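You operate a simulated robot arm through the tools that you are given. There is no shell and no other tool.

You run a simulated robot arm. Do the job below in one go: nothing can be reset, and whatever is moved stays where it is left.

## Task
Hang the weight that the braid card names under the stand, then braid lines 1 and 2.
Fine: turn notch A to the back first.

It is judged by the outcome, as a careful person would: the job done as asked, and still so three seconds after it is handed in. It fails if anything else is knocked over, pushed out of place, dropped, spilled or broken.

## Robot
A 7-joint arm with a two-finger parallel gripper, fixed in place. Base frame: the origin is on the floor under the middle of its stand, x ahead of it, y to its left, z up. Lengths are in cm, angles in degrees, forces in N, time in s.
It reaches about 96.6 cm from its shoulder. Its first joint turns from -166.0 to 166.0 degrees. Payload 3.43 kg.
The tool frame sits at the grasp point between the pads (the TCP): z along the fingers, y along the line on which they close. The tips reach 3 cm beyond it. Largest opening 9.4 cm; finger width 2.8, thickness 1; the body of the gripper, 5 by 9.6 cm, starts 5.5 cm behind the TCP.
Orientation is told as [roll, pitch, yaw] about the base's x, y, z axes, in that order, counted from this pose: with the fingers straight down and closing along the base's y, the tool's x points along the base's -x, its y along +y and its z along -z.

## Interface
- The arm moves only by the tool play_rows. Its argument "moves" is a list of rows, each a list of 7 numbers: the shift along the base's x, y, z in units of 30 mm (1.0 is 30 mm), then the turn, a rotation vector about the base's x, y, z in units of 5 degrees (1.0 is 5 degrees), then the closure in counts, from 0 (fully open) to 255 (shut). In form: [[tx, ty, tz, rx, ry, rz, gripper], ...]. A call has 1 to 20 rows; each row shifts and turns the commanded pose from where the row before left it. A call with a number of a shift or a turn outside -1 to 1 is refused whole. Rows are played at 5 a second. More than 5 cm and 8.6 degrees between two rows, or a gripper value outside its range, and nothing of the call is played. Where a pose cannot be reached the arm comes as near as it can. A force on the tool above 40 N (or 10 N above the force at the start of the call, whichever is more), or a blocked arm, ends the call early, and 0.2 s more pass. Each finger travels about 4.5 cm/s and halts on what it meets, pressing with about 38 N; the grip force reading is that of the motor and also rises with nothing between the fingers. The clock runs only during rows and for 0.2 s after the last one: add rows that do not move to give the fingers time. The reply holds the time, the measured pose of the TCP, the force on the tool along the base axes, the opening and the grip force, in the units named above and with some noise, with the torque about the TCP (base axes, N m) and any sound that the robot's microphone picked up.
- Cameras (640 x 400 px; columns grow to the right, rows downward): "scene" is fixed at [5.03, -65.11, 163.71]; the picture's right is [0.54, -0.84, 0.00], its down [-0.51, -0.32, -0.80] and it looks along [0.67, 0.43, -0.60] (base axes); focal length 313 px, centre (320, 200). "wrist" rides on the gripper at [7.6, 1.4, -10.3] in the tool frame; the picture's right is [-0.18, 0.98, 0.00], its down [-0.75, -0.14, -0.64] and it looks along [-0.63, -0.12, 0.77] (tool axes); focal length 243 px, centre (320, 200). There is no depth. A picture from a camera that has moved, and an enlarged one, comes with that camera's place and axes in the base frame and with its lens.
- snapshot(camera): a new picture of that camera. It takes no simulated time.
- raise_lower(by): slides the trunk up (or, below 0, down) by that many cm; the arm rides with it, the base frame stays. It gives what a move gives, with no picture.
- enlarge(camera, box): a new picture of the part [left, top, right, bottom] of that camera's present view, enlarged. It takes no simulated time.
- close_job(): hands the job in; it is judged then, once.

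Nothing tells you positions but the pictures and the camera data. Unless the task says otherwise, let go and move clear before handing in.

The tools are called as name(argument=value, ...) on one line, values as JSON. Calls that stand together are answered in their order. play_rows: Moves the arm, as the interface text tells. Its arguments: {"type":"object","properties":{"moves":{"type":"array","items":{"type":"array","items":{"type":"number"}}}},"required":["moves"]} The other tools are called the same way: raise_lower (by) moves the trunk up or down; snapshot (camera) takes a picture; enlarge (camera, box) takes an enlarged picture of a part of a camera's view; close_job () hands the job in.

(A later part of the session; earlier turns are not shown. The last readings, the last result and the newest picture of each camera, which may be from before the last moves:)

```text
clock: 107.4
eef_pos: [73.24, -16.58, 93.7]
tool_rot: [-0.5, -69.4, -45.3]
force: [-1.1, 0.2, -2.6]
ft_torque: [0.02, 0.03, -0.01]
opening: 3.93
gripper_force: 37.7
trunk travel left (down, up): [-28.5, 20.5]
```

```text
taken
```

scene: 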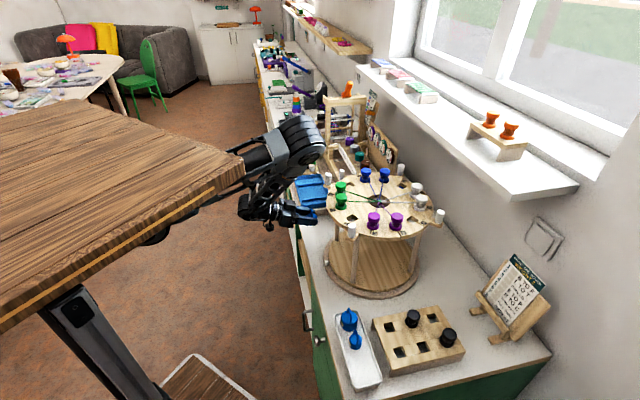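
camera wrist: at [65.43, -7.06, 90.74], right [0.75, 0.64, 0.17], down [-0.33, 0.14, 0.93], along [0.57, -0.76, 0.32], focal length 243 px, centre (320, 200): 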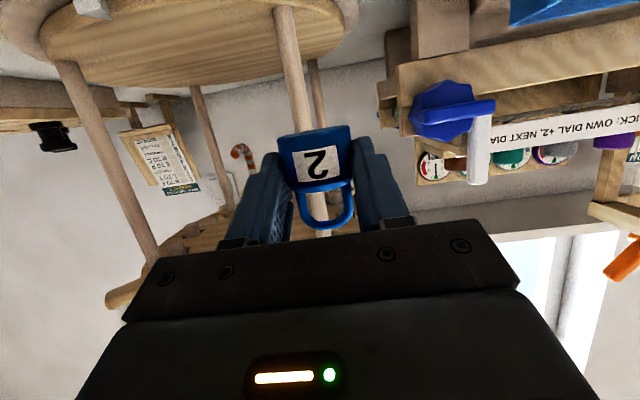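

play_rows(moves=[[-0.338, -0.79, -0.1, 0, 0, 0, 200], [-0.338, -0.79, -0.1, 0, 0, 0, 200], [-0.338, -0.79, -0.1, 0, 0, 0, 200], [0, 0, 0, 0, 0, 0, 200]])

snapshot(camera="scene")

snapshot(camera="wrist")

```text
clock: 108.4
eef_pos: [70.6, -23.31, 93.19]
tool_rot: [-0.8, -69.1, -45.5]
force: [-0.2, 0.3, -2.0]
ft_torque: [0.03, 0.04, -0.04]
opening: 3.93
gripper_force: 38.0
out of reach, approached as far as the arm can: row 3
trunk travel left (down, up): [-28.5, 20.5]
```

```text
taken
```

scene: 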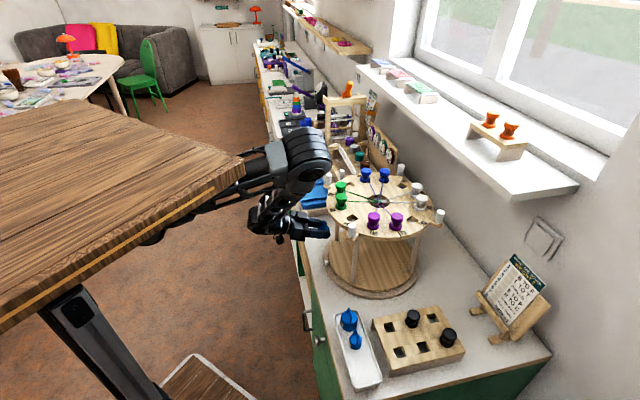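

```text
taken
camera wrist: at [63.0, -13.47, 89.67], right [0.75, 0.64, 0.17], down [-0.33, 0.14, 0.93], along [0.57, -0.76, 0.32], focal length 243 px, centre (320, 200)
```

wrist: 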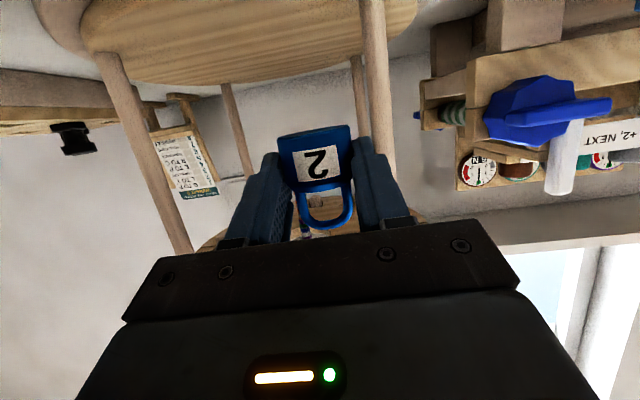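

enlarge(camera="scene", box=[230, 110, 410, 270])

```text
2.50 times, centred on (320, 190) of scene
camera zoom: at [5.03, -65.11, 163.71], right [0.54, -0.84, 0.0], down [-0.51, -0.32, -0.8], along [0.67, 0.43, -0.6], focal length 782 px, centre (320, 225)
```

zoom: 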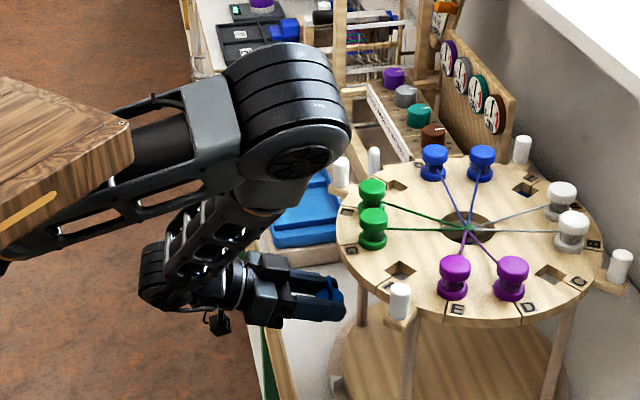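

play_rows(moves=[[-0.08, -0.55, -0.05, 0, 0, 0, 200], [-0.08, -0.55, -0.05, 0, 0, 0, 200], [-0.08, -0.55, -0.05, 0, 0, 0, 200], [-0.08, -0.55, -0.05, 0, 0, 0, 200], [0, 0, 0, 0, 0, 0, 200]])

enlarge(camera="scene", box=[230, 110, 410, 270])

snapshot(camera="wrist")

```text
clock: 109.6
eef_pos: [72.35, -26.73, 95.25]
tool_rot: [-0.8, -69.1, -45.3]
force: [-0.5, 0.7, -2.4]
ft_torque: [-0.02, 0.02, 0.03]
opening: 3.91
gripper_force: 37.6
out of reach, approached as far as the arm can: row 1, 2, 3, 4
trunk travel left (down, up): [-28.5, 20.5]
```

```text
2.50 times, centred on (320, 190) of scene
camera zoom: at [5.03, -65.11, 163.71], right [0.54, -0.84, 0.0], down [-0.51, -0.32, -0.8], along [0.67, 0.43, -0.6], focal length 782 px, centre (320, 225)
```

zoom: 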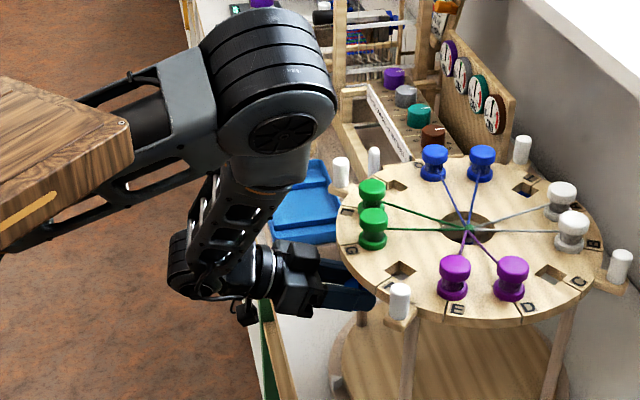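

```text
taken
camera wrist: at [64.85, -16.8, 91.77], right [0.75, 0.63, 0.17], down [-0.33, 0.15, 0.93], along [0.57, -0.76, 0.32], focal length 243 px, centre (320, 200)
```

wrist: 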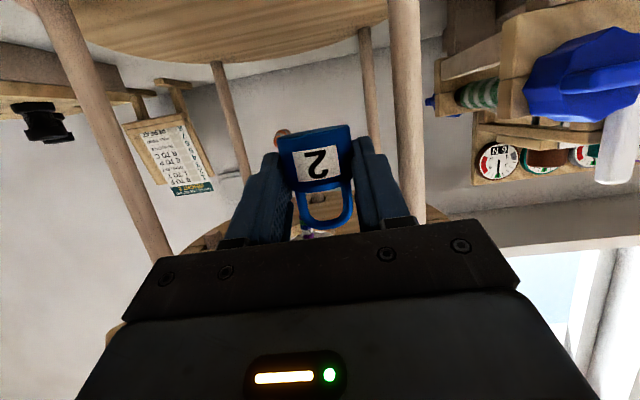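

The arm wants to be a little higher relative to its shoulder here, so I'll lower the trunk another 5 cm and continue the approach from there.

raise_lower(by=-5)

play_rows(moves=[[-0.1, -0.1, 0.3, 0, 0, 0, 200], [-0.2, -0.4, 0.4, 0, 0, 0, 200], [-0.2, -0.4, 0.1, 0, 0, 0, 200], [0, 0, 0, 0, 0, 0, 200]])

enlarge(camera="scene", box=[230, 110, 410, 270])

snapshot(camera="wrist")

```text
clock: 110.5
eef_pos: [72.31, -26.52, 90.39]
tool_rot: [-0.8, -69.2, -45.4]
force: [0.2, -0.2, -2.0]
ft_torque: [0.01, 0.0, -0.01]
opening: 3.92
gripper_force: 37.7
trunk travel left (down, up): [-23.5, 25.5]
```

```text
clock: 111.5
eef_pos: [70.92, -27.46, 90.38]
tool_rot: [0.1, -66.4, -46.6]
force: [0.4, -0.1, -2.2]
ft_torque: [0.0, 0.05, 0.01]
opening: 3.91
gripper_force: 38.6
out of reach, approached as far as the arm can: row 3
trunk travel left (down, up): [-23.5, 25.5]
```

```text
2.50 times, centred on (320, 190) of scene
camera zoom: at [5.03, -65.11, 163.71], right [0.54, -0.84, 0.0], down [-0.51, -0.32, -0.8], along [0.67, 0.43, -0.6], focal length 782 px, centre (320, 225)
```

zoom: 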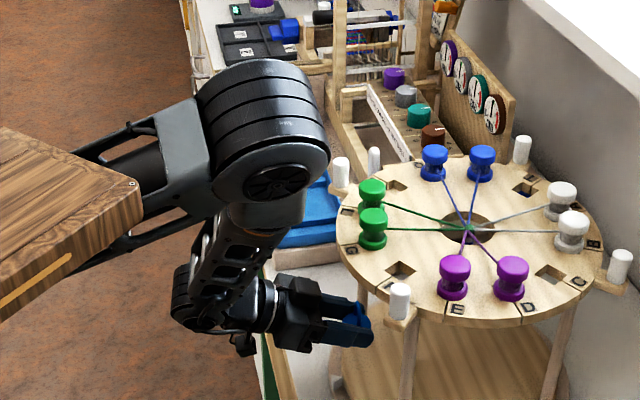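

```text
taken
camera wrist: at [63.4, -17.37, 87.42], right [0.76, 0.62, 0.17], down [-0.3, 0.11, 0.95], along [0.57, -0.77, 0.27], focal length 243 px, centre (320, 200)
```

wrist: 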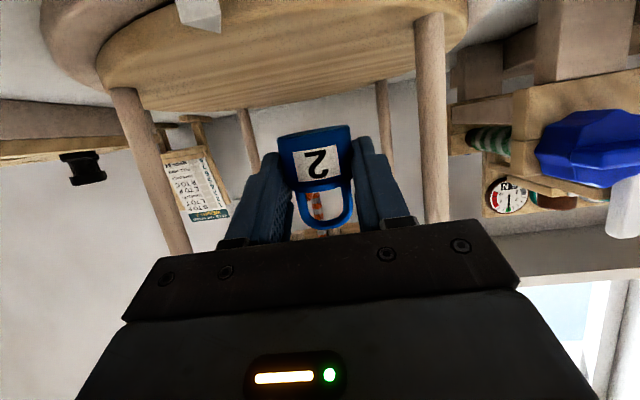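

Through the ring I can already see the braid. I'll continue diagonally inward to stop with the ring about 2 cm in front of the hook tip.

play_rows(moves=[[0.19, -0.4, 0.16, -0.11, -0.11, 0, 200], [0.19, -0.4, 0.16, -0.11, -0.11, 0, 200], [0.19, -0.4, 0.16, -0.11, -0.11, 0, 200], [0, 0, 0, 0, 0, 0, 200]])

enlarge(camera="scene", box=[230, 110, 410, 270])

snapshot(camera="wrist")

```text
clock: 112.5
eef_pos: [74.22, -29.35, 90.94]
tool_rot: [1.1, -68.8, -47.6]
force: [-0.4, 0.3, -3.1]
ft_torque: [0.0, 0.02, 0.03]
opening: 3.92
gripper_force: 38.5
out of reach, approached as far as the arm can: row 1, 2, 3
trunk travel left (down, up): [-23.5, 25.5]
```

```text
2.50 times, centred on (320, 190) of scene
camera zoom: at [5.03, -65.11, 163.71], right [0.54, -0.84, 0.0], down [-0.51, -0.32, -0.8], along [0.67, 0.43, -0.6], focal length 782 px, centre (320, 225)
```

zoom: 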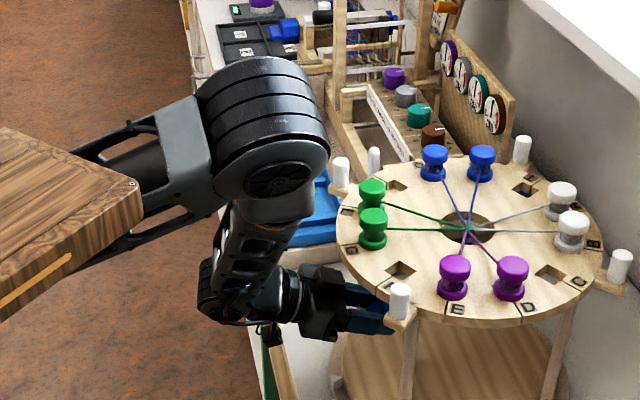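

```text
taken
camera wrist: at [66.75, -19.3, 87.49], right [0.76, 0.63, 0.18], down [-0.33, 0.14, 0.93], along [0.56, -0.77, 0.31], focal length 243 px, centre (320, 200)
```

wrist: 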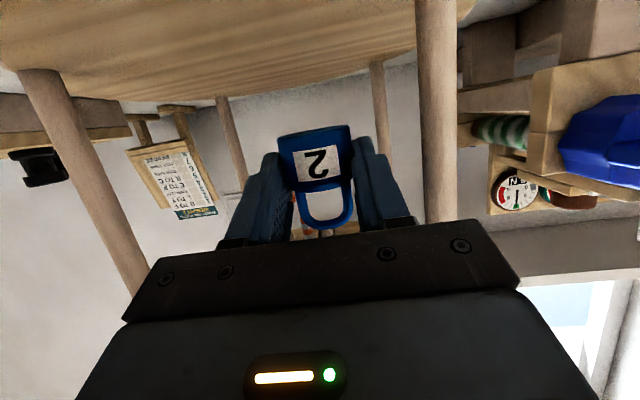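

The arm keeps drifting left with yaw turning more negative, so it wants a more negative yaw here. I'll rotate the gripper about the weight by -15° and see whether the reach improves.

play_rows(moves=[[0, 0, 0.1, 0, 0, -0.8, 200], [0, 0, 0.1, -0.1, 0, -0.8, 200], [0, 0, 0.1, -0.1, 0, -0.8, 200], [0, 0, 0, 0, 0, 0, 200]])

snapshot(camera="wrist")

enlarge(camera="scene", box=[230, 110, 410, 270])

```text
clock: 113.5
eef_pos: [74.62, -29.75, 93.32]
tool_rot: [-2.7, -71.6, -55.7]
force: [0.0, -0.8, -2.1]
ft_torque: [0.03, 0.03, 0.02]
opening: 3.9
gripper_force: 38.3
trunk travel left (down, up): [-23.5, 25.5]
```

```text
taken
camera wrist: at [69.36, -18.71, 89.26], right [0.87, 0.47, 0.16], down [-0.3, 0.25, 0.92], along [0.39, -0.85, 0.36], focal length 243 px, centre (320, 200)
```

wrist: 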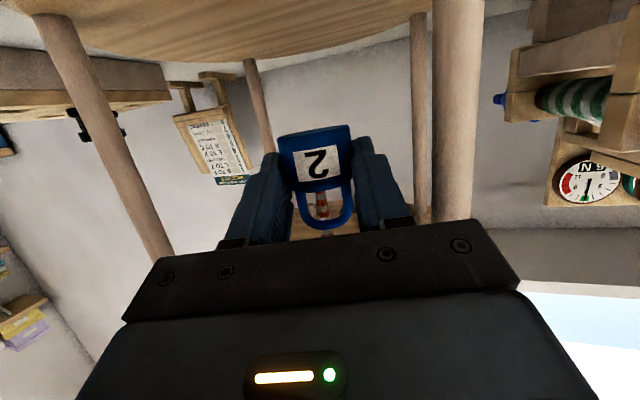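

```text
2.50 times, centred on (320, 190) of scene
camera zoom: at [5.03, -65.11, 163.71], right [0.54, -0.84, 0.0], down [-0.51, -0.32, -0.8], along [0.67, 0.43, -0.6], focal length 782 px, centre (320, 225)
```

zoom: 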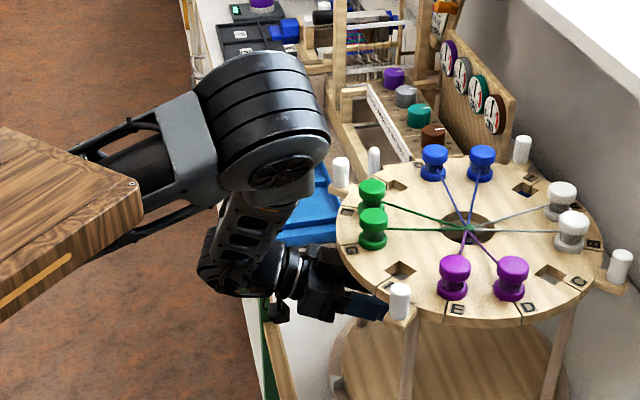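

play_rows(moves=[[-0.28, -0.28, -0.1, 0.1, 0.05, 0, 200], [-0.28, -0.28, -0.1, 0.1, 0.05, 0, 200], [-0.28, -0.28, -0.1, 0.1, 0, 0, 200], [0, 0, 0, 0, 0, 0, 200]])

snapshot(camera="wrist")

enlarge(camera="scene", box=[230, 110, 410, 270])

```text
clock: 114.5
eef_pos: [72.21, -32.27, 92.45]
tool_rot: [-1.2, -70.0, -57.1]
force: [-0.2, 0.2, -2.2]
ft_torque: [0.05, 0.01, 0.0]
opening: 3.89
gripper_force: 37.4
trunk travel left (down, up): [-23.5, 25.5]
```

```text
taken
camera wrist: at [66.75, -21.06, 88.71], right [0.87, 0.47, 0.17], down [-0.3, 0.22, 0.93], along [0.4, -0.86, 0.33], focal length 243 px, centre (320, 200)
```

wrist: 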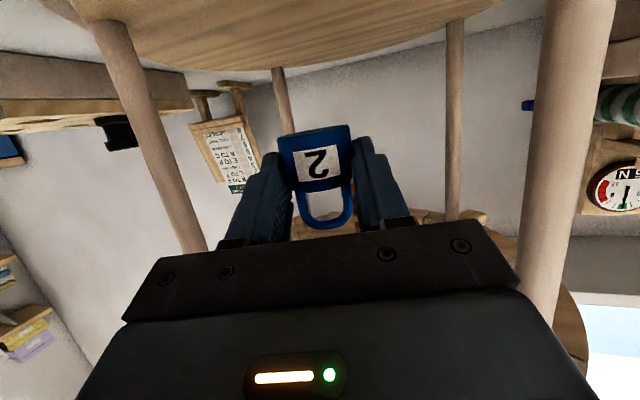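

```text
2.50 times, centred on (320, 190) of scene
camera zoom: at [5.03, -65.11, 163.71], right [0.54, -0.84, 0.0], down [-0.51, -0.32, -0.8], along [0.67, 0.43, -0.6], focal length 782 px, centre (320, 225)
```

zoom: 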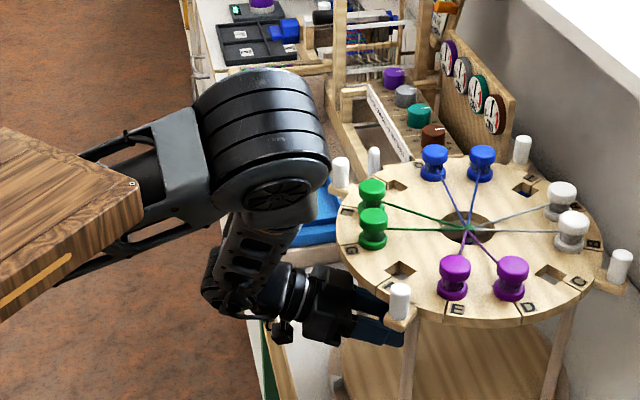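

With yaw near -57 the arm tracks well again. The ring is now centred about 4 cm in front of the hook tip; I'll advance slowly along the hook's axis and check.

play_rows(moves=[[0.33, -0.3, -0.07, 0, 0, 0, 200], [0.33, -0.3, -0.07, 0, 0, 0, 200], [0, 0, 0, 0, 0, 0, 200]])

snapshot(camera="wrist")

enlarge(camera="wrist", box=[250, 110, 400, 250])

enlarge(camera="scene", box=[230, 110, 410, 270])

```text
clock: 115.3
eef_pos: [74.16, -34.18, 92.67]
tool_rot: [-1.3, -70.9, -56.9]
force: [-6.4, 2.4, -9.6]
ft_torque: [0.22, 0.18, -0.07]
opening: 3.9
gripper_force: 37.7
trunk travel left (down, up): [-23.5, 25.5]
```

```text
taken
camera wrist: at [68.92, -23.21, 88.75], right [0.87, 0.47, 0.17], down [-0.3, 0.23, 0.92], along [0.39, -0.85, 0.35], focal length 243 px, centre (320, 200)
```

wrist: 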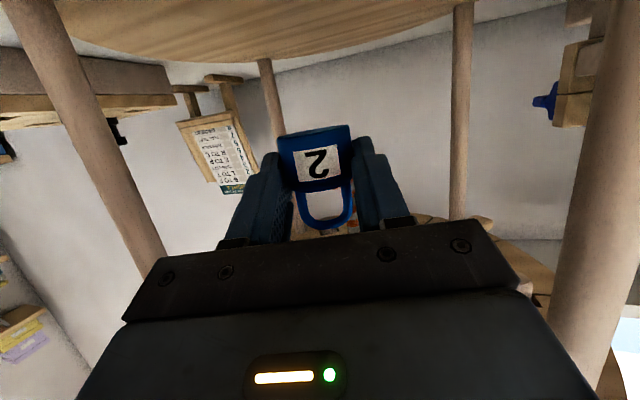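

```text
2.86 times, centred on (325, 180) of wrist
camera zoom: at [68.92, -23.21, 88.75], right [0.87, 0.47, 0.17], down [-0.3, 0.23, 0.92], along [0.39, -0.85, 0.35], focal length 693 px, centre (306, 257)
```

zoom: 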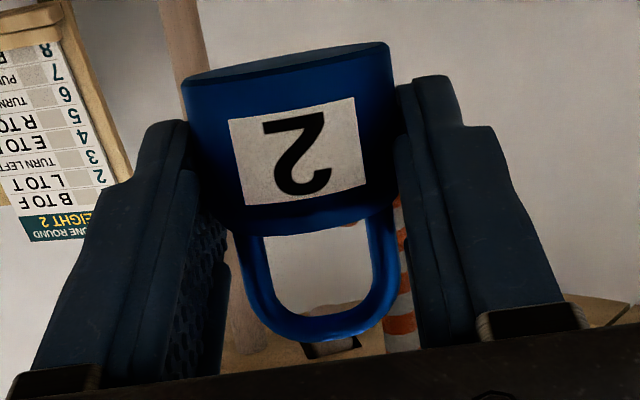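

```text
2.50 times, centred on (320, 190) of scene
camera zoom: at [5.03, -65.11, 163.71], right [0.54, -0.84, 0.0], down [-0.51, -0.32, -0.8], along [0.67, 0.43, -0.6], focal length 782 px, centre (320, 225)
```

zoom: 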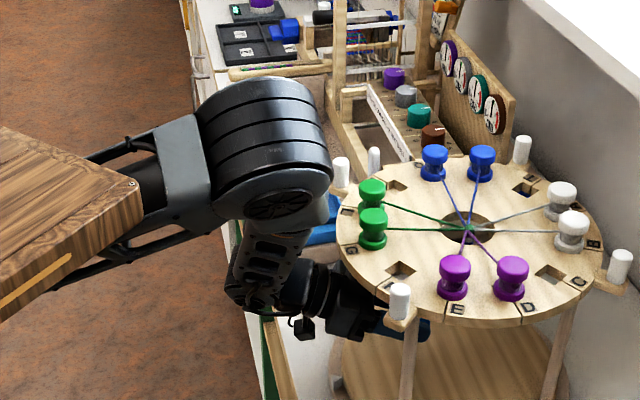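

Light contact: the weight's body top is touching the underside of the hook tip, so it needs to be a little lower and about 0.5 cm further left. I'll lower the trunk slightly and shift.

raise_lower(by=-0.8)

play_rows(moves=[[0.12, 0.12, 0, 0, 0, 0, 200], [0, 0, 0, 0, 0, 0, 200]])

snapshot(camera="wrist")

enlarge(camera="wrist", box=[250, 110, 400, 250])

```text
clock: 115.9
eef_pos: [74.23, -34.2, 91.81]
tool_rot: [-1.3, -70.9, -56.8]
force: [0.4, -0.3, -2.0]
ft_torque: [0.05, 0.01, 0.02]
opening: 3.9
gripper_force: 37.7
trunk travel left (down, up): [-22.7, 26.3]
```

```text
clock: 116.5
eef_pos: [74.57, -33.84, 91.82]
tool_rot: [-1.4, -70.7, -56.8]
force: [0.5, -0.5, -2.0]
ft_torque: [0.03, 0.0, 0.0]
opening: 3.91
gripper_force: 38.1
trunk travel left (down, up): [-22.7, 26.3]
```

```text
taken
camera wrist: at [69.28, -22.77, 87.93], right [0.87, 0.47, 0.17], down [-0.3, 0.23, 0.92], along [0.39, -0.85, 0.34], focal length 243 px, centre (320, 200)
```

wrist: 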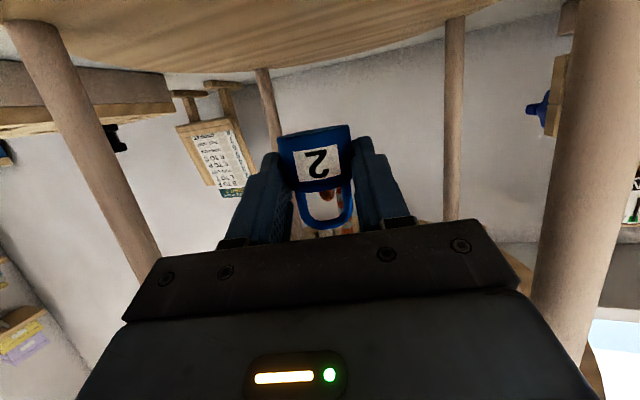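

```text
2.86 times, centred on (325, 180) of wrist
camera zoom: at [69.28, -22.77, 87.93], right [0.87, 0.47, 0.17], down [-0.3, 0.23, 0.92], along [0.39, -0.85, 0.34], focal length 693 px, centre (306, 257)
```

zoom: 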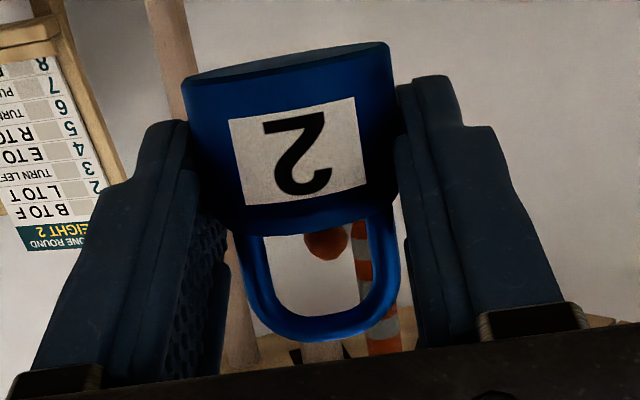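

The orange tip is now visible inside the ring, and the force is back to normal. I'll shift slightly right and advance along the hook in small steps.

play_rows(moves=[[0.138, -0.285, 0, 0, 0, 0, 200], [0.18, -0.205, 0, 0, 0, 0, 200], [0, 0, 0, 0, 0, 0, 200]])

enlarge(camera="wrist", box=[250, 110, 400, 250])

```text
clock: 117.3
eef_pos: [75.41, -35.28, 91.66]
tool_rot: [-1.4, -70.8, -56.8]
force: [0.0, -0.7, -2.5]
ft_torque: [0.03, 0.05, 0.0]
opening: 3.9
gripper_force: 38.5
trunk travel left (down, up): [-22.7, 26.3]
```

```text
2.86 times, centred on (325, 180) of wrist
camera zoom: at [70.2, -24.23, 87.91], right [0.87, 0.47, 0.17], down [-0.3, 0.23, 0.92], along [0.39, -0.85, 0.35], focal length 693 px, centre (306, 257)
```

zoom: 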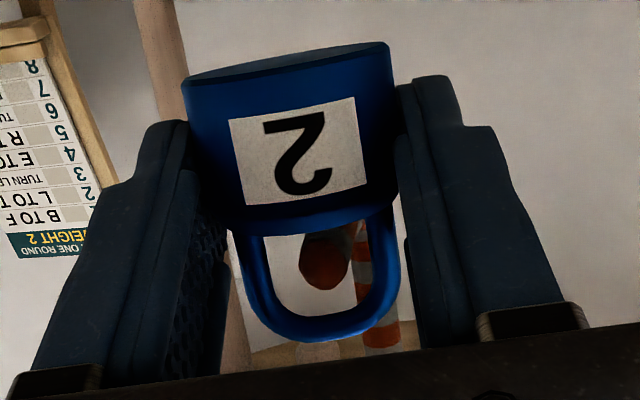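

play_rows(moves=[[0.19, -0.22, 0, 0, 0, 0, 200], [0.1, -0.115, 0, 0, 0, 0, 200], [0, 0, 0, 0, 0, 0, 200]])

enlarge(camera="wrist", box=[250, 110, 400, 250])

```text
clock: 118.1
eef_pos: [76.41, -36.44, 91.83]
tool_rot: [-1.4, -70.8, -56.9]
force: [-0.1, 1.1, -2.4]
ft_torque: [0.03, 0.04, -0.01]
opening: 3.92
gripper_force: 38.4
trunk travel left (down, up): [-22.7, 26.3]
```

```text
2.86 times, centred on (325, 180) of wrist
camera zoom: at [71.1, -25.22, 87.94], right [0.87, 0.47, 0.17], down [-0.3, 0.23, 0.92], along [0.39, -0.85, 0.35], focal length 693 px, centre (306, 257)
```

zoom: 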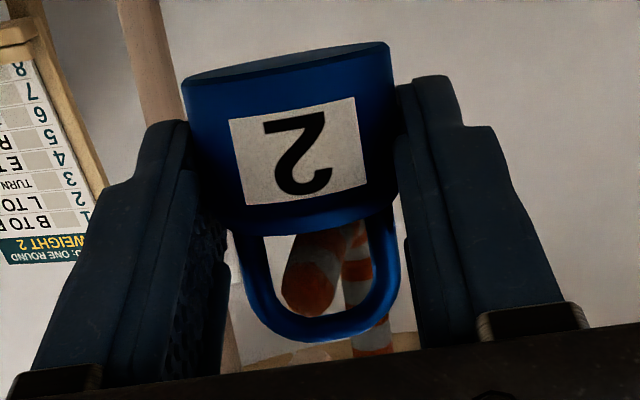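

The ring is now threaded over the hook, with the tip about 1.5 cm in front of the ring. I'll lower gently until the ring rests on the hook.

raise_lower(by=-0.6)

enlarge(camera="wrist", box=[250, 110, 400, 250])

```text
clock: 118.7
eef_pos: [76.41, -36.28, 91.25]
tool_rot: [-1.5, -70.8, -56.9]
force: [0.5, 0.2, -2.7]
ft_torque: [0.01, 0.05, 0.03]
opening: 3.92
gripper_force: 37.5
trunk travel left (down, up): [-22.1, 26.9]
```

```text
2.86 times, centred on (325, 180) of wrist
camera zoom: at [71.1, -25.22, 87.34], right [0.87, 0.47, 0.17], down [-0.3, 0.23, 0.92], along [0.39, -0.85, 0.35], focal length 693 px, centre (306, 257)
```

zoom: 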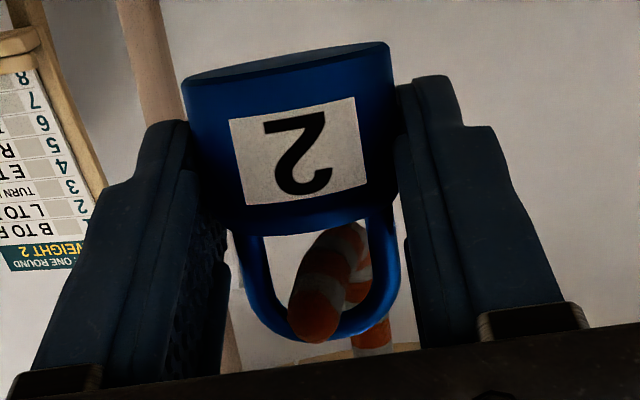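

raise_lower(by=-0.3)

enlarge(camera="wrist", box=[250, 110, 400, 250])

```text
clock: 119.2
eef_pos: [76.4, -36.46, 91.17]
tool_rot: [-1.2, -71.1, -57.1]
force: [1.4, -4.0, 17.2]
ft_torque: [-0.06, -0.06, 0.03]
opening: 3.87
gripper_force: 37.3
trunk travel left (down, up): [-21.8, 27.2]
```

```text
2.86 times, centred on (325, 180) of wrist
camera zoom: at [71.17, -25.29, 87.23], right [0.87, 0.47, 0.17], down [-0.31, 0.24, 0.92], along [0.39, -0.85, 0.35], focal length 693 px, centre (306, 257)
```

zoom: 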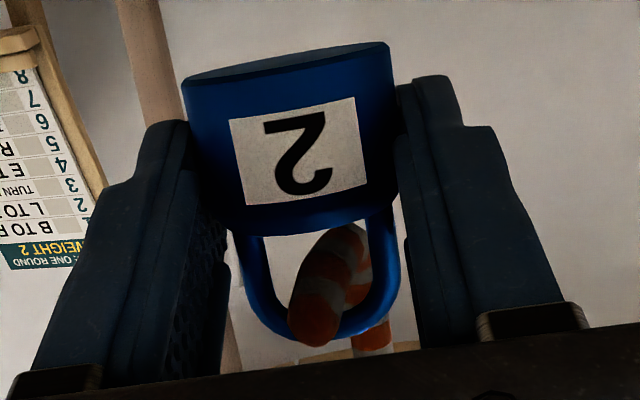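

The ring now bears on the hook. I'll relieve the pressure a touch and open the fingers.

raise_lower(by=0.15)

play_rows(moves=[[0, 0, 0, 0, 0, 0, 150], [0, 0, 0, 0, 0, 0, 145], [0, 0, 0, 0, 0, 0, 138], [0, 0, 0, 0, 0, 0, 125], [0, 0, 0, 0, 0, 0, 105], [0, 0, 0, 0, 0, 0, 90], [0, 0, 0, 0, 0, 0, 90]])

enlarge(camera="wrist", box=[230, 100, 410, 250])

```text
clock: 119.7
eef_pos: [76.32, -36.41, 91.27]
tool_rot: [-1.3, -71.0, -56.9]
force: [8.1, -9.8, 16.4]
ft_torque: [0.06, 0.12, 0.07]
opening: 3.91
gripper_force: 37.9
trunk travel left (down, up): [-22.0, 27.0]
```

```text
clock: 121.3
eef_pos: [76.37, -36.31, 91.07]
tool_rot: [-1.4, -70.8, -56.9]
force: [0.6, 0.2, 0.4]
ft_torque: [-0.01, -0.06, 0.02]
opening: 6.08
gripper_force: 0.0
trunk travel left (down, up): [-22.0, 27.0]
```

```text
2.67 times, centred on (320, 175) of wrist
camera zoom: at [71.1, -25.21, 87.2], right [0.87, 0.47, 0.17], down [-0.3, 0.23, 0.92], along [0.39, -0.85, 0.35], focal length 647 px, centre (320, 267)
```

zoom: 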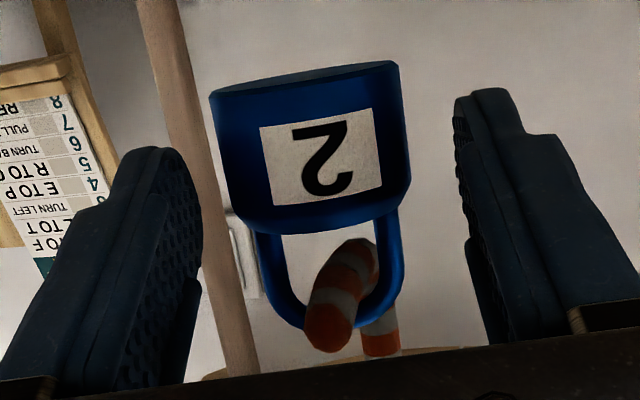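

Weight 2 hangs freely on the hook. I'll back the fingers straight out along their own axis.

play_rows(moves=[[-0.137, 0.21, 0, 0, 0, 0, 90], [-0.182, 0.28, 0, 0, 0, 0, 90], [-0.182, 0.28, 0, 0, 0, 0, 90], [-0.182, 0.28, 0, 0, 0, 0, 90], [-0.182, 0.28, 0, 0, 0, 0, 90]])

snapshot(camera="wrist")

enlarge(camera="scene", box=[230, 110, 410, 270])

```text
clock: 122.5
eef_pos: [73.8, -32.27, 91.14]
tool_rot: [-1.2, -70.7, -56.9]
force: [-0.1, 0.1, 0.3]
ft_torque: [0.0, 0.01, 0.02]
opening: 6.11
gripper_force: 0.1
trunk travel left (down, up): [-22.0, 27.0]
```

```text
taken
camera wrist: at [68.49, -21.2, 87.17], right [0.87, 0.47, 0.17], down [-0.3, 0.23, 0.92], along [0.39, -0.85, 0.34], focal length 243 px, centre (320, 200)
```

wrist: 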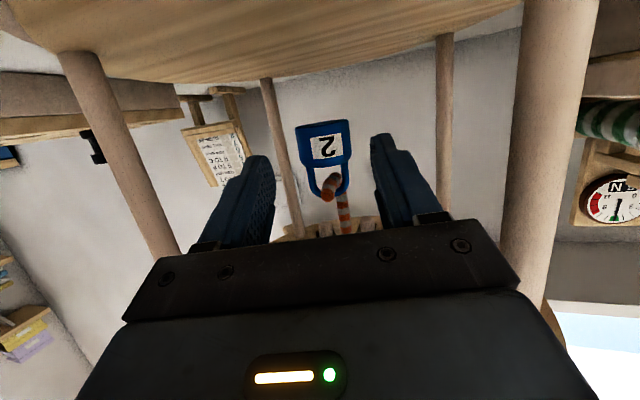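

```text
2.50 times, centred on (320, 190) of scene
camera zoom: at [5.03, -65.11, 163.71], right [0.54, -0.84, 0.0], down [-0.51, -0.32, -0.8], along [0.67, 0.43, -0.6], focal length 782 px, centre (320, 225)
```

zoom: 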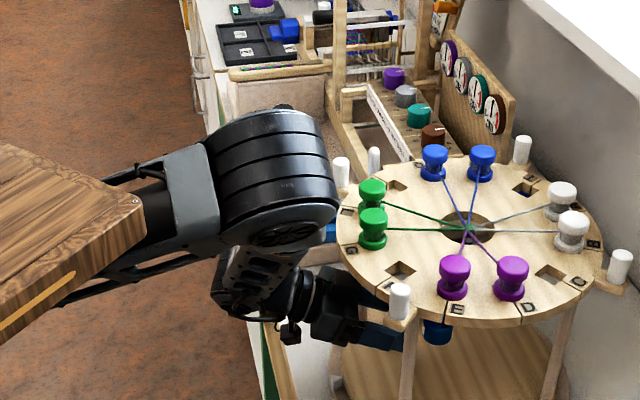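

play_rows(moves=[[-0.15, 0.35, 0, 0, 0, 0, 90], [-0.15, 0.4, 0, 0, 0, 0, 90], [-0.1, 0.5, 0, 0, 0, 0, 90], [0, 0.6, 0, 0, 0, 0, 90], [0.1, 0.7, 0, 0, 0, 0, 90], [0.2, 0.7, 0, 0, 0, 0, 90], [0.1, 0.7, 0, 0, 0, 0, 90]])

snapshot(camera="wrist")

snapshot(camera="scene")

```text
clock: 124.1
eef_pos: [73.79, -20.5, 91.14]
tool_rot: [-1.4, -70.8, -56.8]
force: [0.6, -0.6, -0.8]
ft_torque: [0.04, 0.0, 0.02]
opening: 6.08
gripper_force: 0.0
trunk travel left (down, up): [-22.0, 27.0]
```

```text
taken
camera wrist: at [68.54, -9.35, 87.27], right [0.87, 0.47, 0.17], down [-0.3, 0.23, 0.92], along [0.39, -0.85, 0.35], focal length 243 px, centre (320, 200)
```

wrist: 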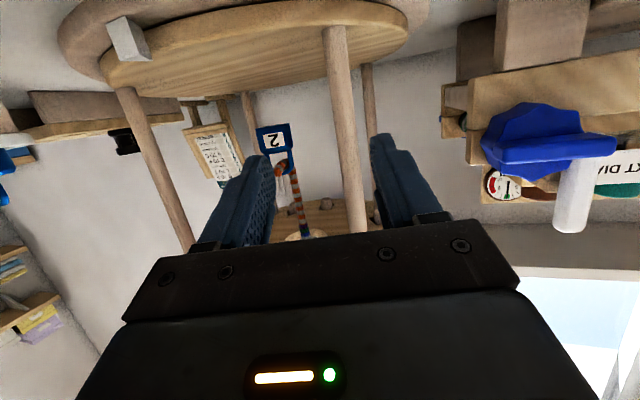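

```text
taken
```

scene: 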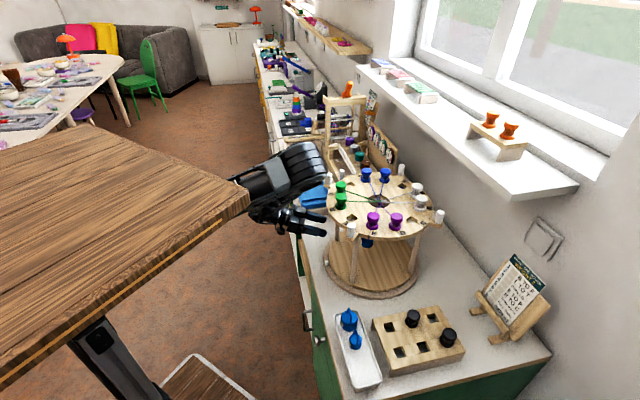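

Weight 2 is hanging under the stand and the arm is coming out. I'll back off to the front, straighten the gripper and rise, ready for the bobbins.

play_rows(moves=[[-0.3, 0.8, 0.05, 0, 0, 0, 90], [-0.3, 0.8, 0.05, 0, 0, 0, 90], [-0.3, 0.8, 0.1, 0, 0, 0, 90], [-0.1, 0.4, 0.2, 0.8, 0.52, 0, 90], [0, 0, 0.3, 0.8, 0.52, 0, 90], [0, 0, 0.3, 0.8, 0.52, 0, 90], [0, 0, 0.3, 0.8, 0.52, 0, 90], [0, 0, 0.3, 0.8, 0.52, 0, 90], [0, 0, 0.3, 0.8, 0.52, 0, 90], [0, 0, 0.3, 0.8, 0.52, 0, 90]])

snapshot(camera="scene")

```text
clock: 126.3
eef_pos: [70.35, -11.35, 96.04]
tool_rot: [-1.5, -34.7, -56.4]
force: [-0.1, 0.2, -0.3]
ft_torque: [-0.01, -0.02, -0.02]
opening: 6.08
gripper_force: 0.0
trunk travel left (down, up): [-22.0, 27.0]
```

```text
taken
```

scene: 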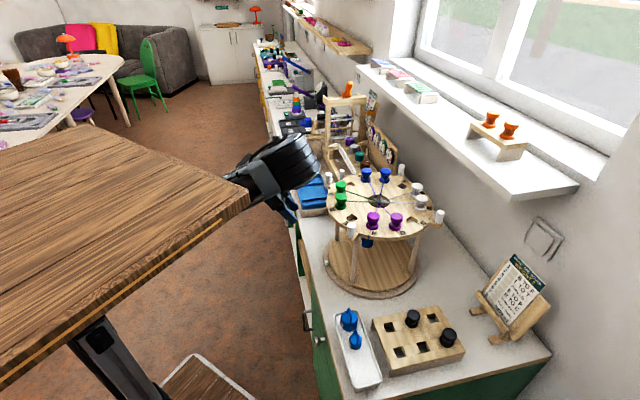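

play_rows(moves=[[0, 0, 0.4, 0.8, 0.52, 0, 60], [0, 0, 0.4, 0.8, 0.52, 0, 30], [0, 0, 0.4, 0.8, 0.52, 0, 0], [0, 0, 0.4, 0.8, 0.52, 0, 0], [0, 0, 0.4, 0.8, 0.52, 0, 0], [0, 0, 0.4, 0.8, 0.52, 0, 0], [0, 0, 0.4, 0.8, 0.52, 0, 0]])

raise_lower(by=12)

snapshot(camera="scene")

enlarge(camera="scene", box=[310, 150, 470, 250])

```text
clock: 127.9
eef_pos: [71.44, -9.8, 106.07]
tool_rot: [-1.4, -3.8, -53.6]
force: [-0.5, 0.1, -0.2]
ft_torque: [-0.02, -0.02, -0.02]
opening: 9.37
gripper_force: 0.1
trunk travel left (down, up): [-22.0, 27.0]
```

```text
clock: 129.4
eef_pos: [71.39, -10.08, 117.92]
tool_rot: [-1.2, -3.7, -53.9]
force: [0.1, 0.4, 0.1]
ft_torque: [-0.02, -0.02, 0.01]
opening: 9.39
gripper_force: 0.0
trunk travel left (down, up): [-34.0, 15.0]
```

```text
taken
```

scene: 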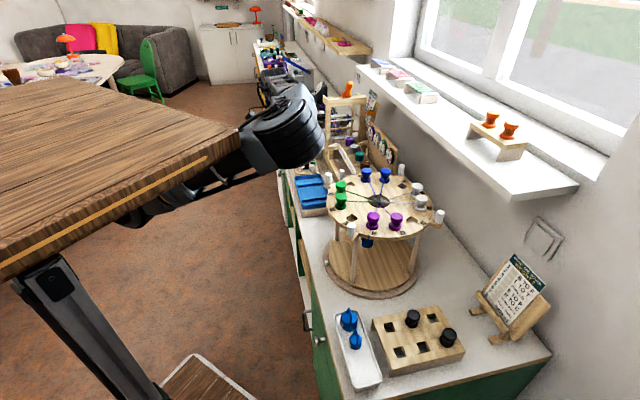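

```text
4.00 times, centred on (390, 200) of scene
camera zoom: at [5.03, -65.11, 163.71], right [0.54, -0.84, 0.0], down [-0.51, -0.32, -0.8], along [0.67, 0.43, -0.6], focal length 1251 px, centre (40, 200)
```

zoom: 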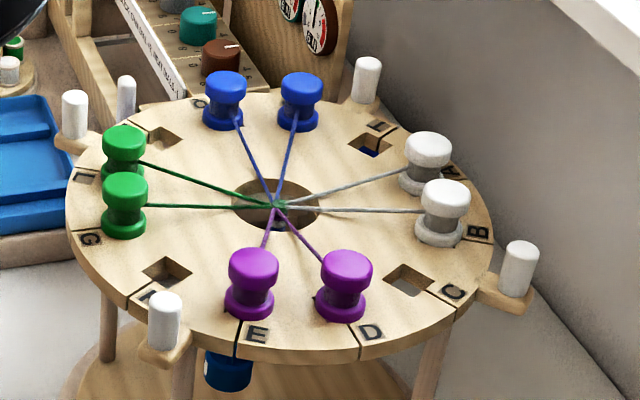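

The weight hangs visibly under the disk and the stand is still in place. Next is line 1, B to F: the white bobbin at B (285°) is at about (81.8, -50.7). I'll go over it with yaw -75 so the fingers fit between neighbours.

play_rows(moves=[[0, 0, 0.9, 0.37, 0.12, 0, 0], [0, 0, 0.9, 0.37, 0.12, 0, 0], [0.231, -0.902, 0.1, 0, 0, -0.3, 0], [0.231, -0.902, 0.1, 0, 0, -0.3, 0], [0.231, -0.902, 0.1, 0, 0, -0.3, 0], [0.231, -0.902, 0.1, 0, 0, -0.3, 0], [0.231, -0.902, 0, 0, 0, -0.3, 0], [0.231, -0.902, 0, 0, 0, -0.3, 0], [0.231, -0.902, 0, 0, 0, -0.3, 0], [0.231, -0.902, 0, 0, 0, -0.3, 0]])

snapshot(camera="scene")

snapshot(camera="wrist")

```text
clock: 131.6
eef_pos: [76.38, -33.85, 124.68]
tool_rot: [-0.4, -0.3, -69.1]
force: [0.1, 1.0, 0.2]
ft_torque: [0.0, 0.01, 0.01]
opening: 9.38
gripper_force: 0.1
trunk travel left (down, up): [-34.0, 15.0]
```

```text
taken
```

scene: 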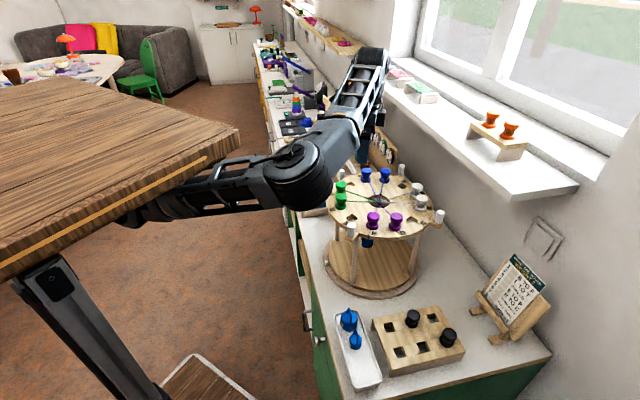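

```text
taken
camera wrist: at [74.99, -26.14, 134.84], right [0.98, 0.18, 0.0], down [0.14, -0.75, 0.65], along [0.11, -0.64, -0.76], focal length 243 px, centre (320, 200)
```

wrist: 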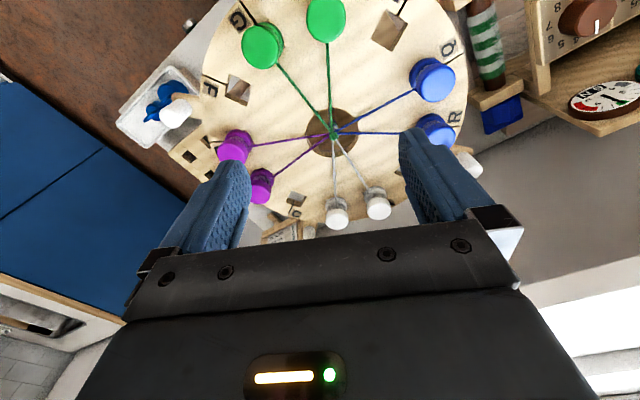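

enlarge(camera="wrist", box=[190, 0, 480, 230])

enlarge(camera="wrist", box=[260, 150, 410, 240])

```text
1.74 times, centred on (335, 115) of wrist
camera zoom: at [74.99, -26.14, 134.84], right [0.98, 0.18, 0.0], down [0.14, -0.75, 0.65], along [0.11, -0.64, -0.76], focal length 422 px, centre (294, 348)
```

zoom: 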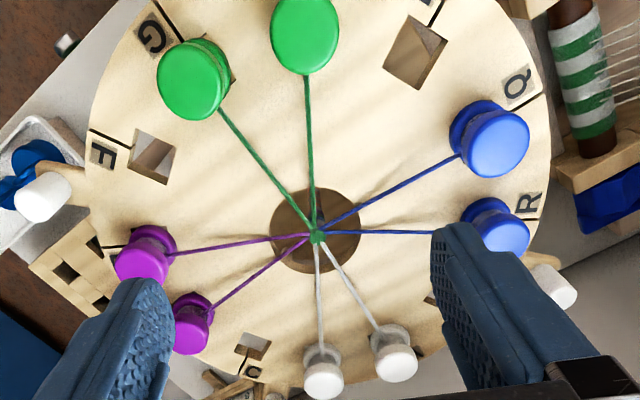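

```text
4.27 times, centred on (335, 195) of wrist
camera zoom: at [74.99, -26.14, 134.84], right [0.98, 0.18, 0.0], down [0.14, -0.75, 0.65], along [0.11, -0.64, -0.76], focal length 1035 px, centre (256, 221)
```

zoom: 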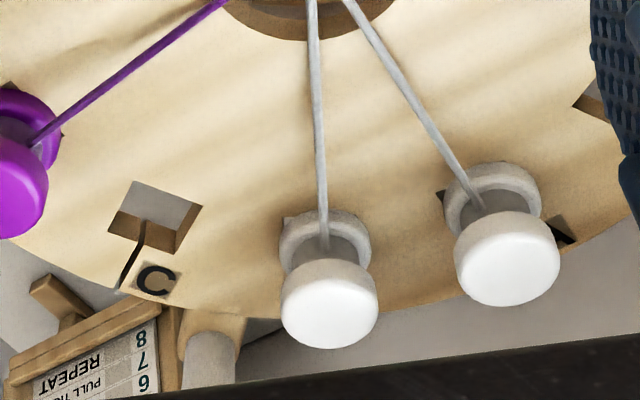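

Notch C measures at 255.1°, so the stand angle is right. I'll continue over B.

play_rows(moves=[[0.3, -0.93, 0, 0, 0, -0.2, 0], [0.3, -0.93, 0, 0, 0, -0.2, 0], [0.3, -0.93, 0, 0, 0, -0.2, 0], [0.3, -0.93, 0, 0, 0, -0.2, 0], [0.3, -0.93, 0, 0, 0, -0.2, 0], [0.3, -0.93, 0, 0, 0, -0.2, 0], [0, 0, 0, 0, 0, 0, 0]])

snapshot(camera="wrist")

snapshot(camera="scene")

```text
clock: 133.2
eef_pos: [81.77, -50.65, 124.59]
tool_rot: [-0.4, -0.3, -74.9]
force: [-1.1, -0.2, -0.3]
ft_torque: [0.0, -0.01, 0.02]
opening: 9.38
gripper_force: 0.0
trunk travel left (down, up): [-34.0, 15.0]
```

```text
taken
camera wrist: at [81.15, -42.82, 134.72], right [1.0, 0.08, 0.0], down [0.06, -0.76, 0.65], along [0.05, -0.64, -0.76], focal length 243 px, centre (320, 200)
```

wrist: 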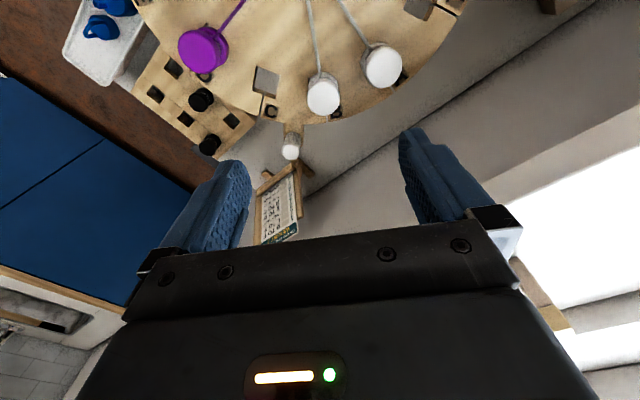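

```text
taken
```

scene: 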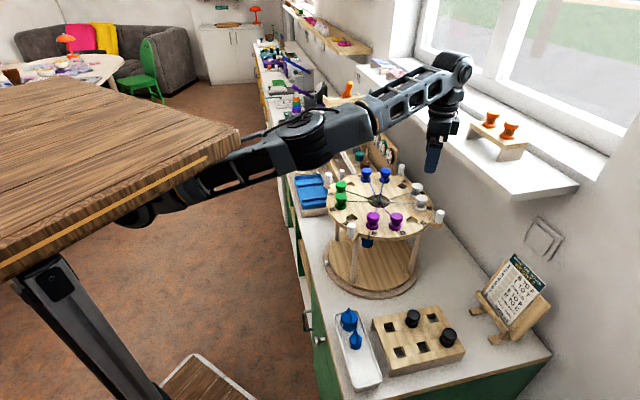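

I'm right above B. Before descending I want to be sure about the shelf's clearance to the gripper on the right.

enlarge(camera="wrist", box=[400, 0, 640, 400])

enlarge(camera="scene", box=[370, 40, 600, 220])

enlarge(camera="wrist", box=[240, 0, 430, 180])

```text
1.00 times, centred on (520, 200) of wrist (not enlarged: the box is as wide or as high as the picture)
camera zoom: at [81.15, -42.82, 134.72], right [1.0, 0.08, 0.0], down [0.06, -0.76, 0.65], along [0.05, -0.64, -0.76], focal length 243 px, centre (120, 200)
```

zoom: 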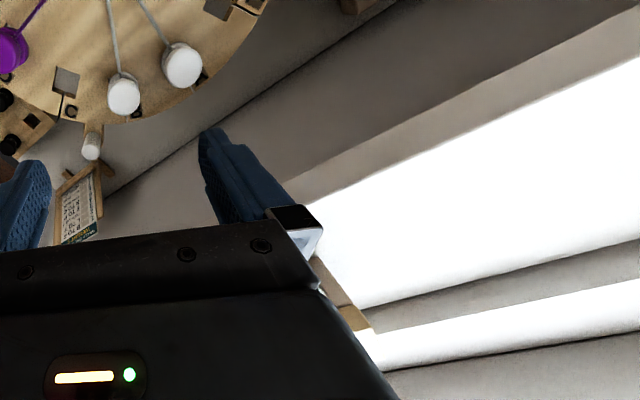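

```text
2.22 times, centred on (485, 130) of scene
camera zoom: at [5.03, -65.11, 163.71], right [0.54, -0.84, 0.0], down [-0.51, -0.32, -0.8], along [0.67, 0.43, -0.6], focal length 695 px, centre (-47, 356)
```

zoom: 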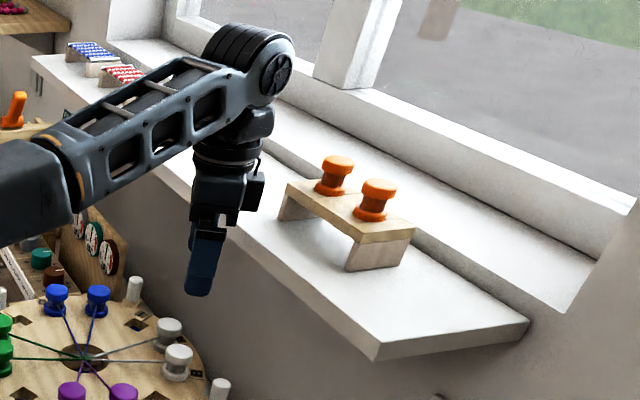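

```text
2.22 times, centred on (335, 90) of wrist
camera zoom: at [81.15, -42.82, 134.72], right [1.0, 0.08, 0.0], down [0.06, -0.76, 0.65], along [0.05, -0.64, -0.76], focal length 539 px, centre (287, 444)
```

zoom: 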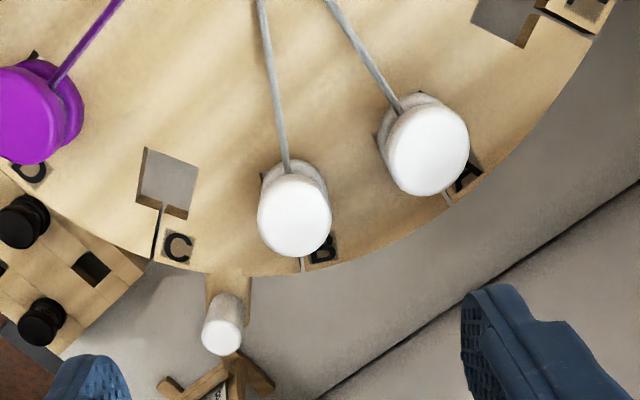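

The shelf edge is about 12 cm clear of the gripper. B's cap is 0.4 cm to the right of the TCP line, so I'll correct, narrow the opening and descend over it.

play_rows(moves=[[0.08, 0, 0, 0, 0, 0, 127], [0.07, 0.02, 0, 0, 0, 0, 127], [0, 0, -0.8, 0, 0, 0, 127], [0, 0, -0.8, 0, 0, 0, 127], [0, 0, -0.8, 0, 0, 0, 127], [0, 0, -0.8, 0, 0, 0, 127], [0, 0, 0, 0, 0, 0, 127]])

snapshot(camera="wrist")

enlarge(camera="scene", box=[370, 130, 470, 230])

```text
clock: 134.8
eef_pos: [82.15, -50.7, 115.06]
tool_rot: [-0.1, -0.3, -75.0]
force: [0.5, 0.4, 0.1]
ft_torque: [0.0, 0.01, 0.03]
opening: 4.73
gripper_force: 0.1
trunk travel left (down, up): [-34.0, 15.0]
```

```text
taken
camera wrist: at [81.58, -42.82, 125.24], right [1.0, 0.08, 0.0], down [0.06, -0.76, 0.65], along [0.05, -0.64, -0.76], focal length 243 px, centre (320, 200)
```

wrist: 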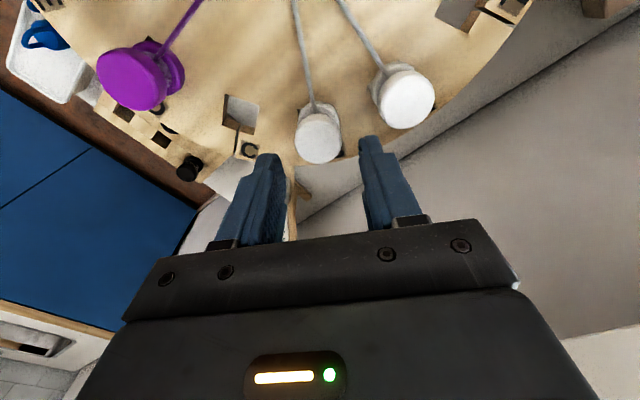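

```text
4.00 times, centred on (420, 180) of scene
camera zoom: at [5.03, -65.11, 163.71], right [0.54, -0.84, 0.0], down [-0.51, -0.32, -0.8], along [0.67, 0.43, -0.6], focal length 1251 px, centre (-80, 280)
```

zoom: 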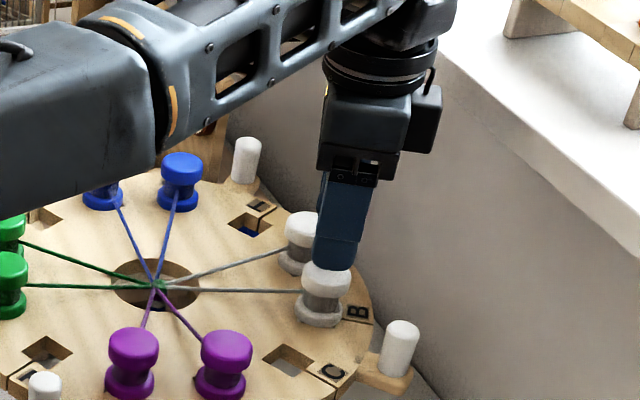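

play_rows(moves=[[0, 0, -0.6, 0, 0, 0, 127], [0, 0, -0.6, 0, 0, 0, 127], [0, 0, -0.5, 0, 0, 0, 127], [0, 0, 0, 0, 0, 0, 127]])

snapshot(camera="wrist")

enlarge(camera="scene", box=[370, 130, 470, 230])

```text
clock: 135.8
eef_pos: [82.26, -50.59, 109.85]
tool_rot: [-0.2, -0.3, -75.0]
force: [-0.2, 0.0, -0.8]
ft_torque: [-0.02, 0.03, 0.01]
opening: 4.78
gripper_force: 0.1
trunk travel left (down, up): [-34.0, 15.0]
```

```text
taken
camera wrist: at [81.67, -42.79, 120.1], right [1.0, 0.08, 0.0], down [0.06, -0.76, 0.65], along [0.05, -0.64, -0.76], focal length 243 px, centre (320, 200)
```

wrist: 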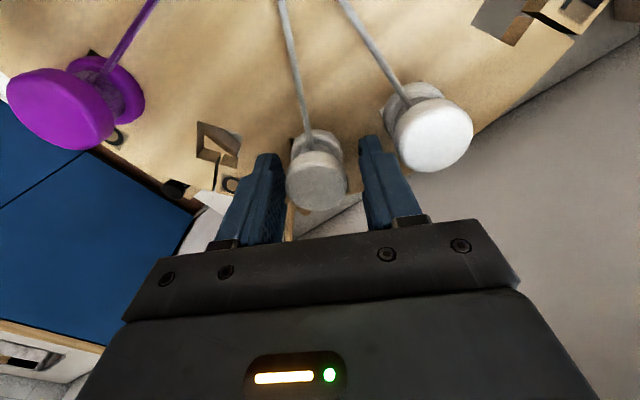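

```text
4.00 times, centred on (420, 180) of scene
camera zoom: at [5.03, -65.11, 163.71], right [0.54, -0.84, 0.0], down [-0.51, -0.32, -0.8], along [0.67, 0.43, -0.6], focal length 1251 px, centre (-80, 280)
```

zoom: 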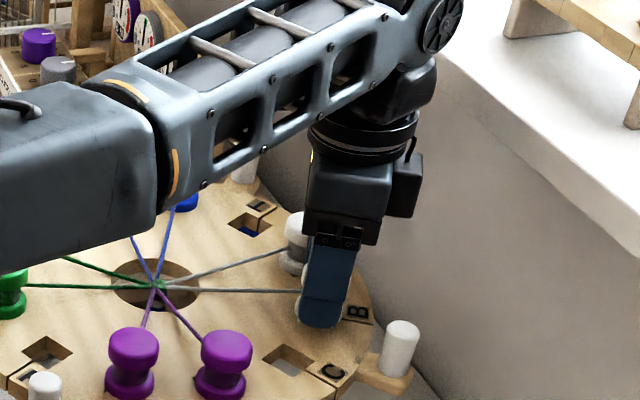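

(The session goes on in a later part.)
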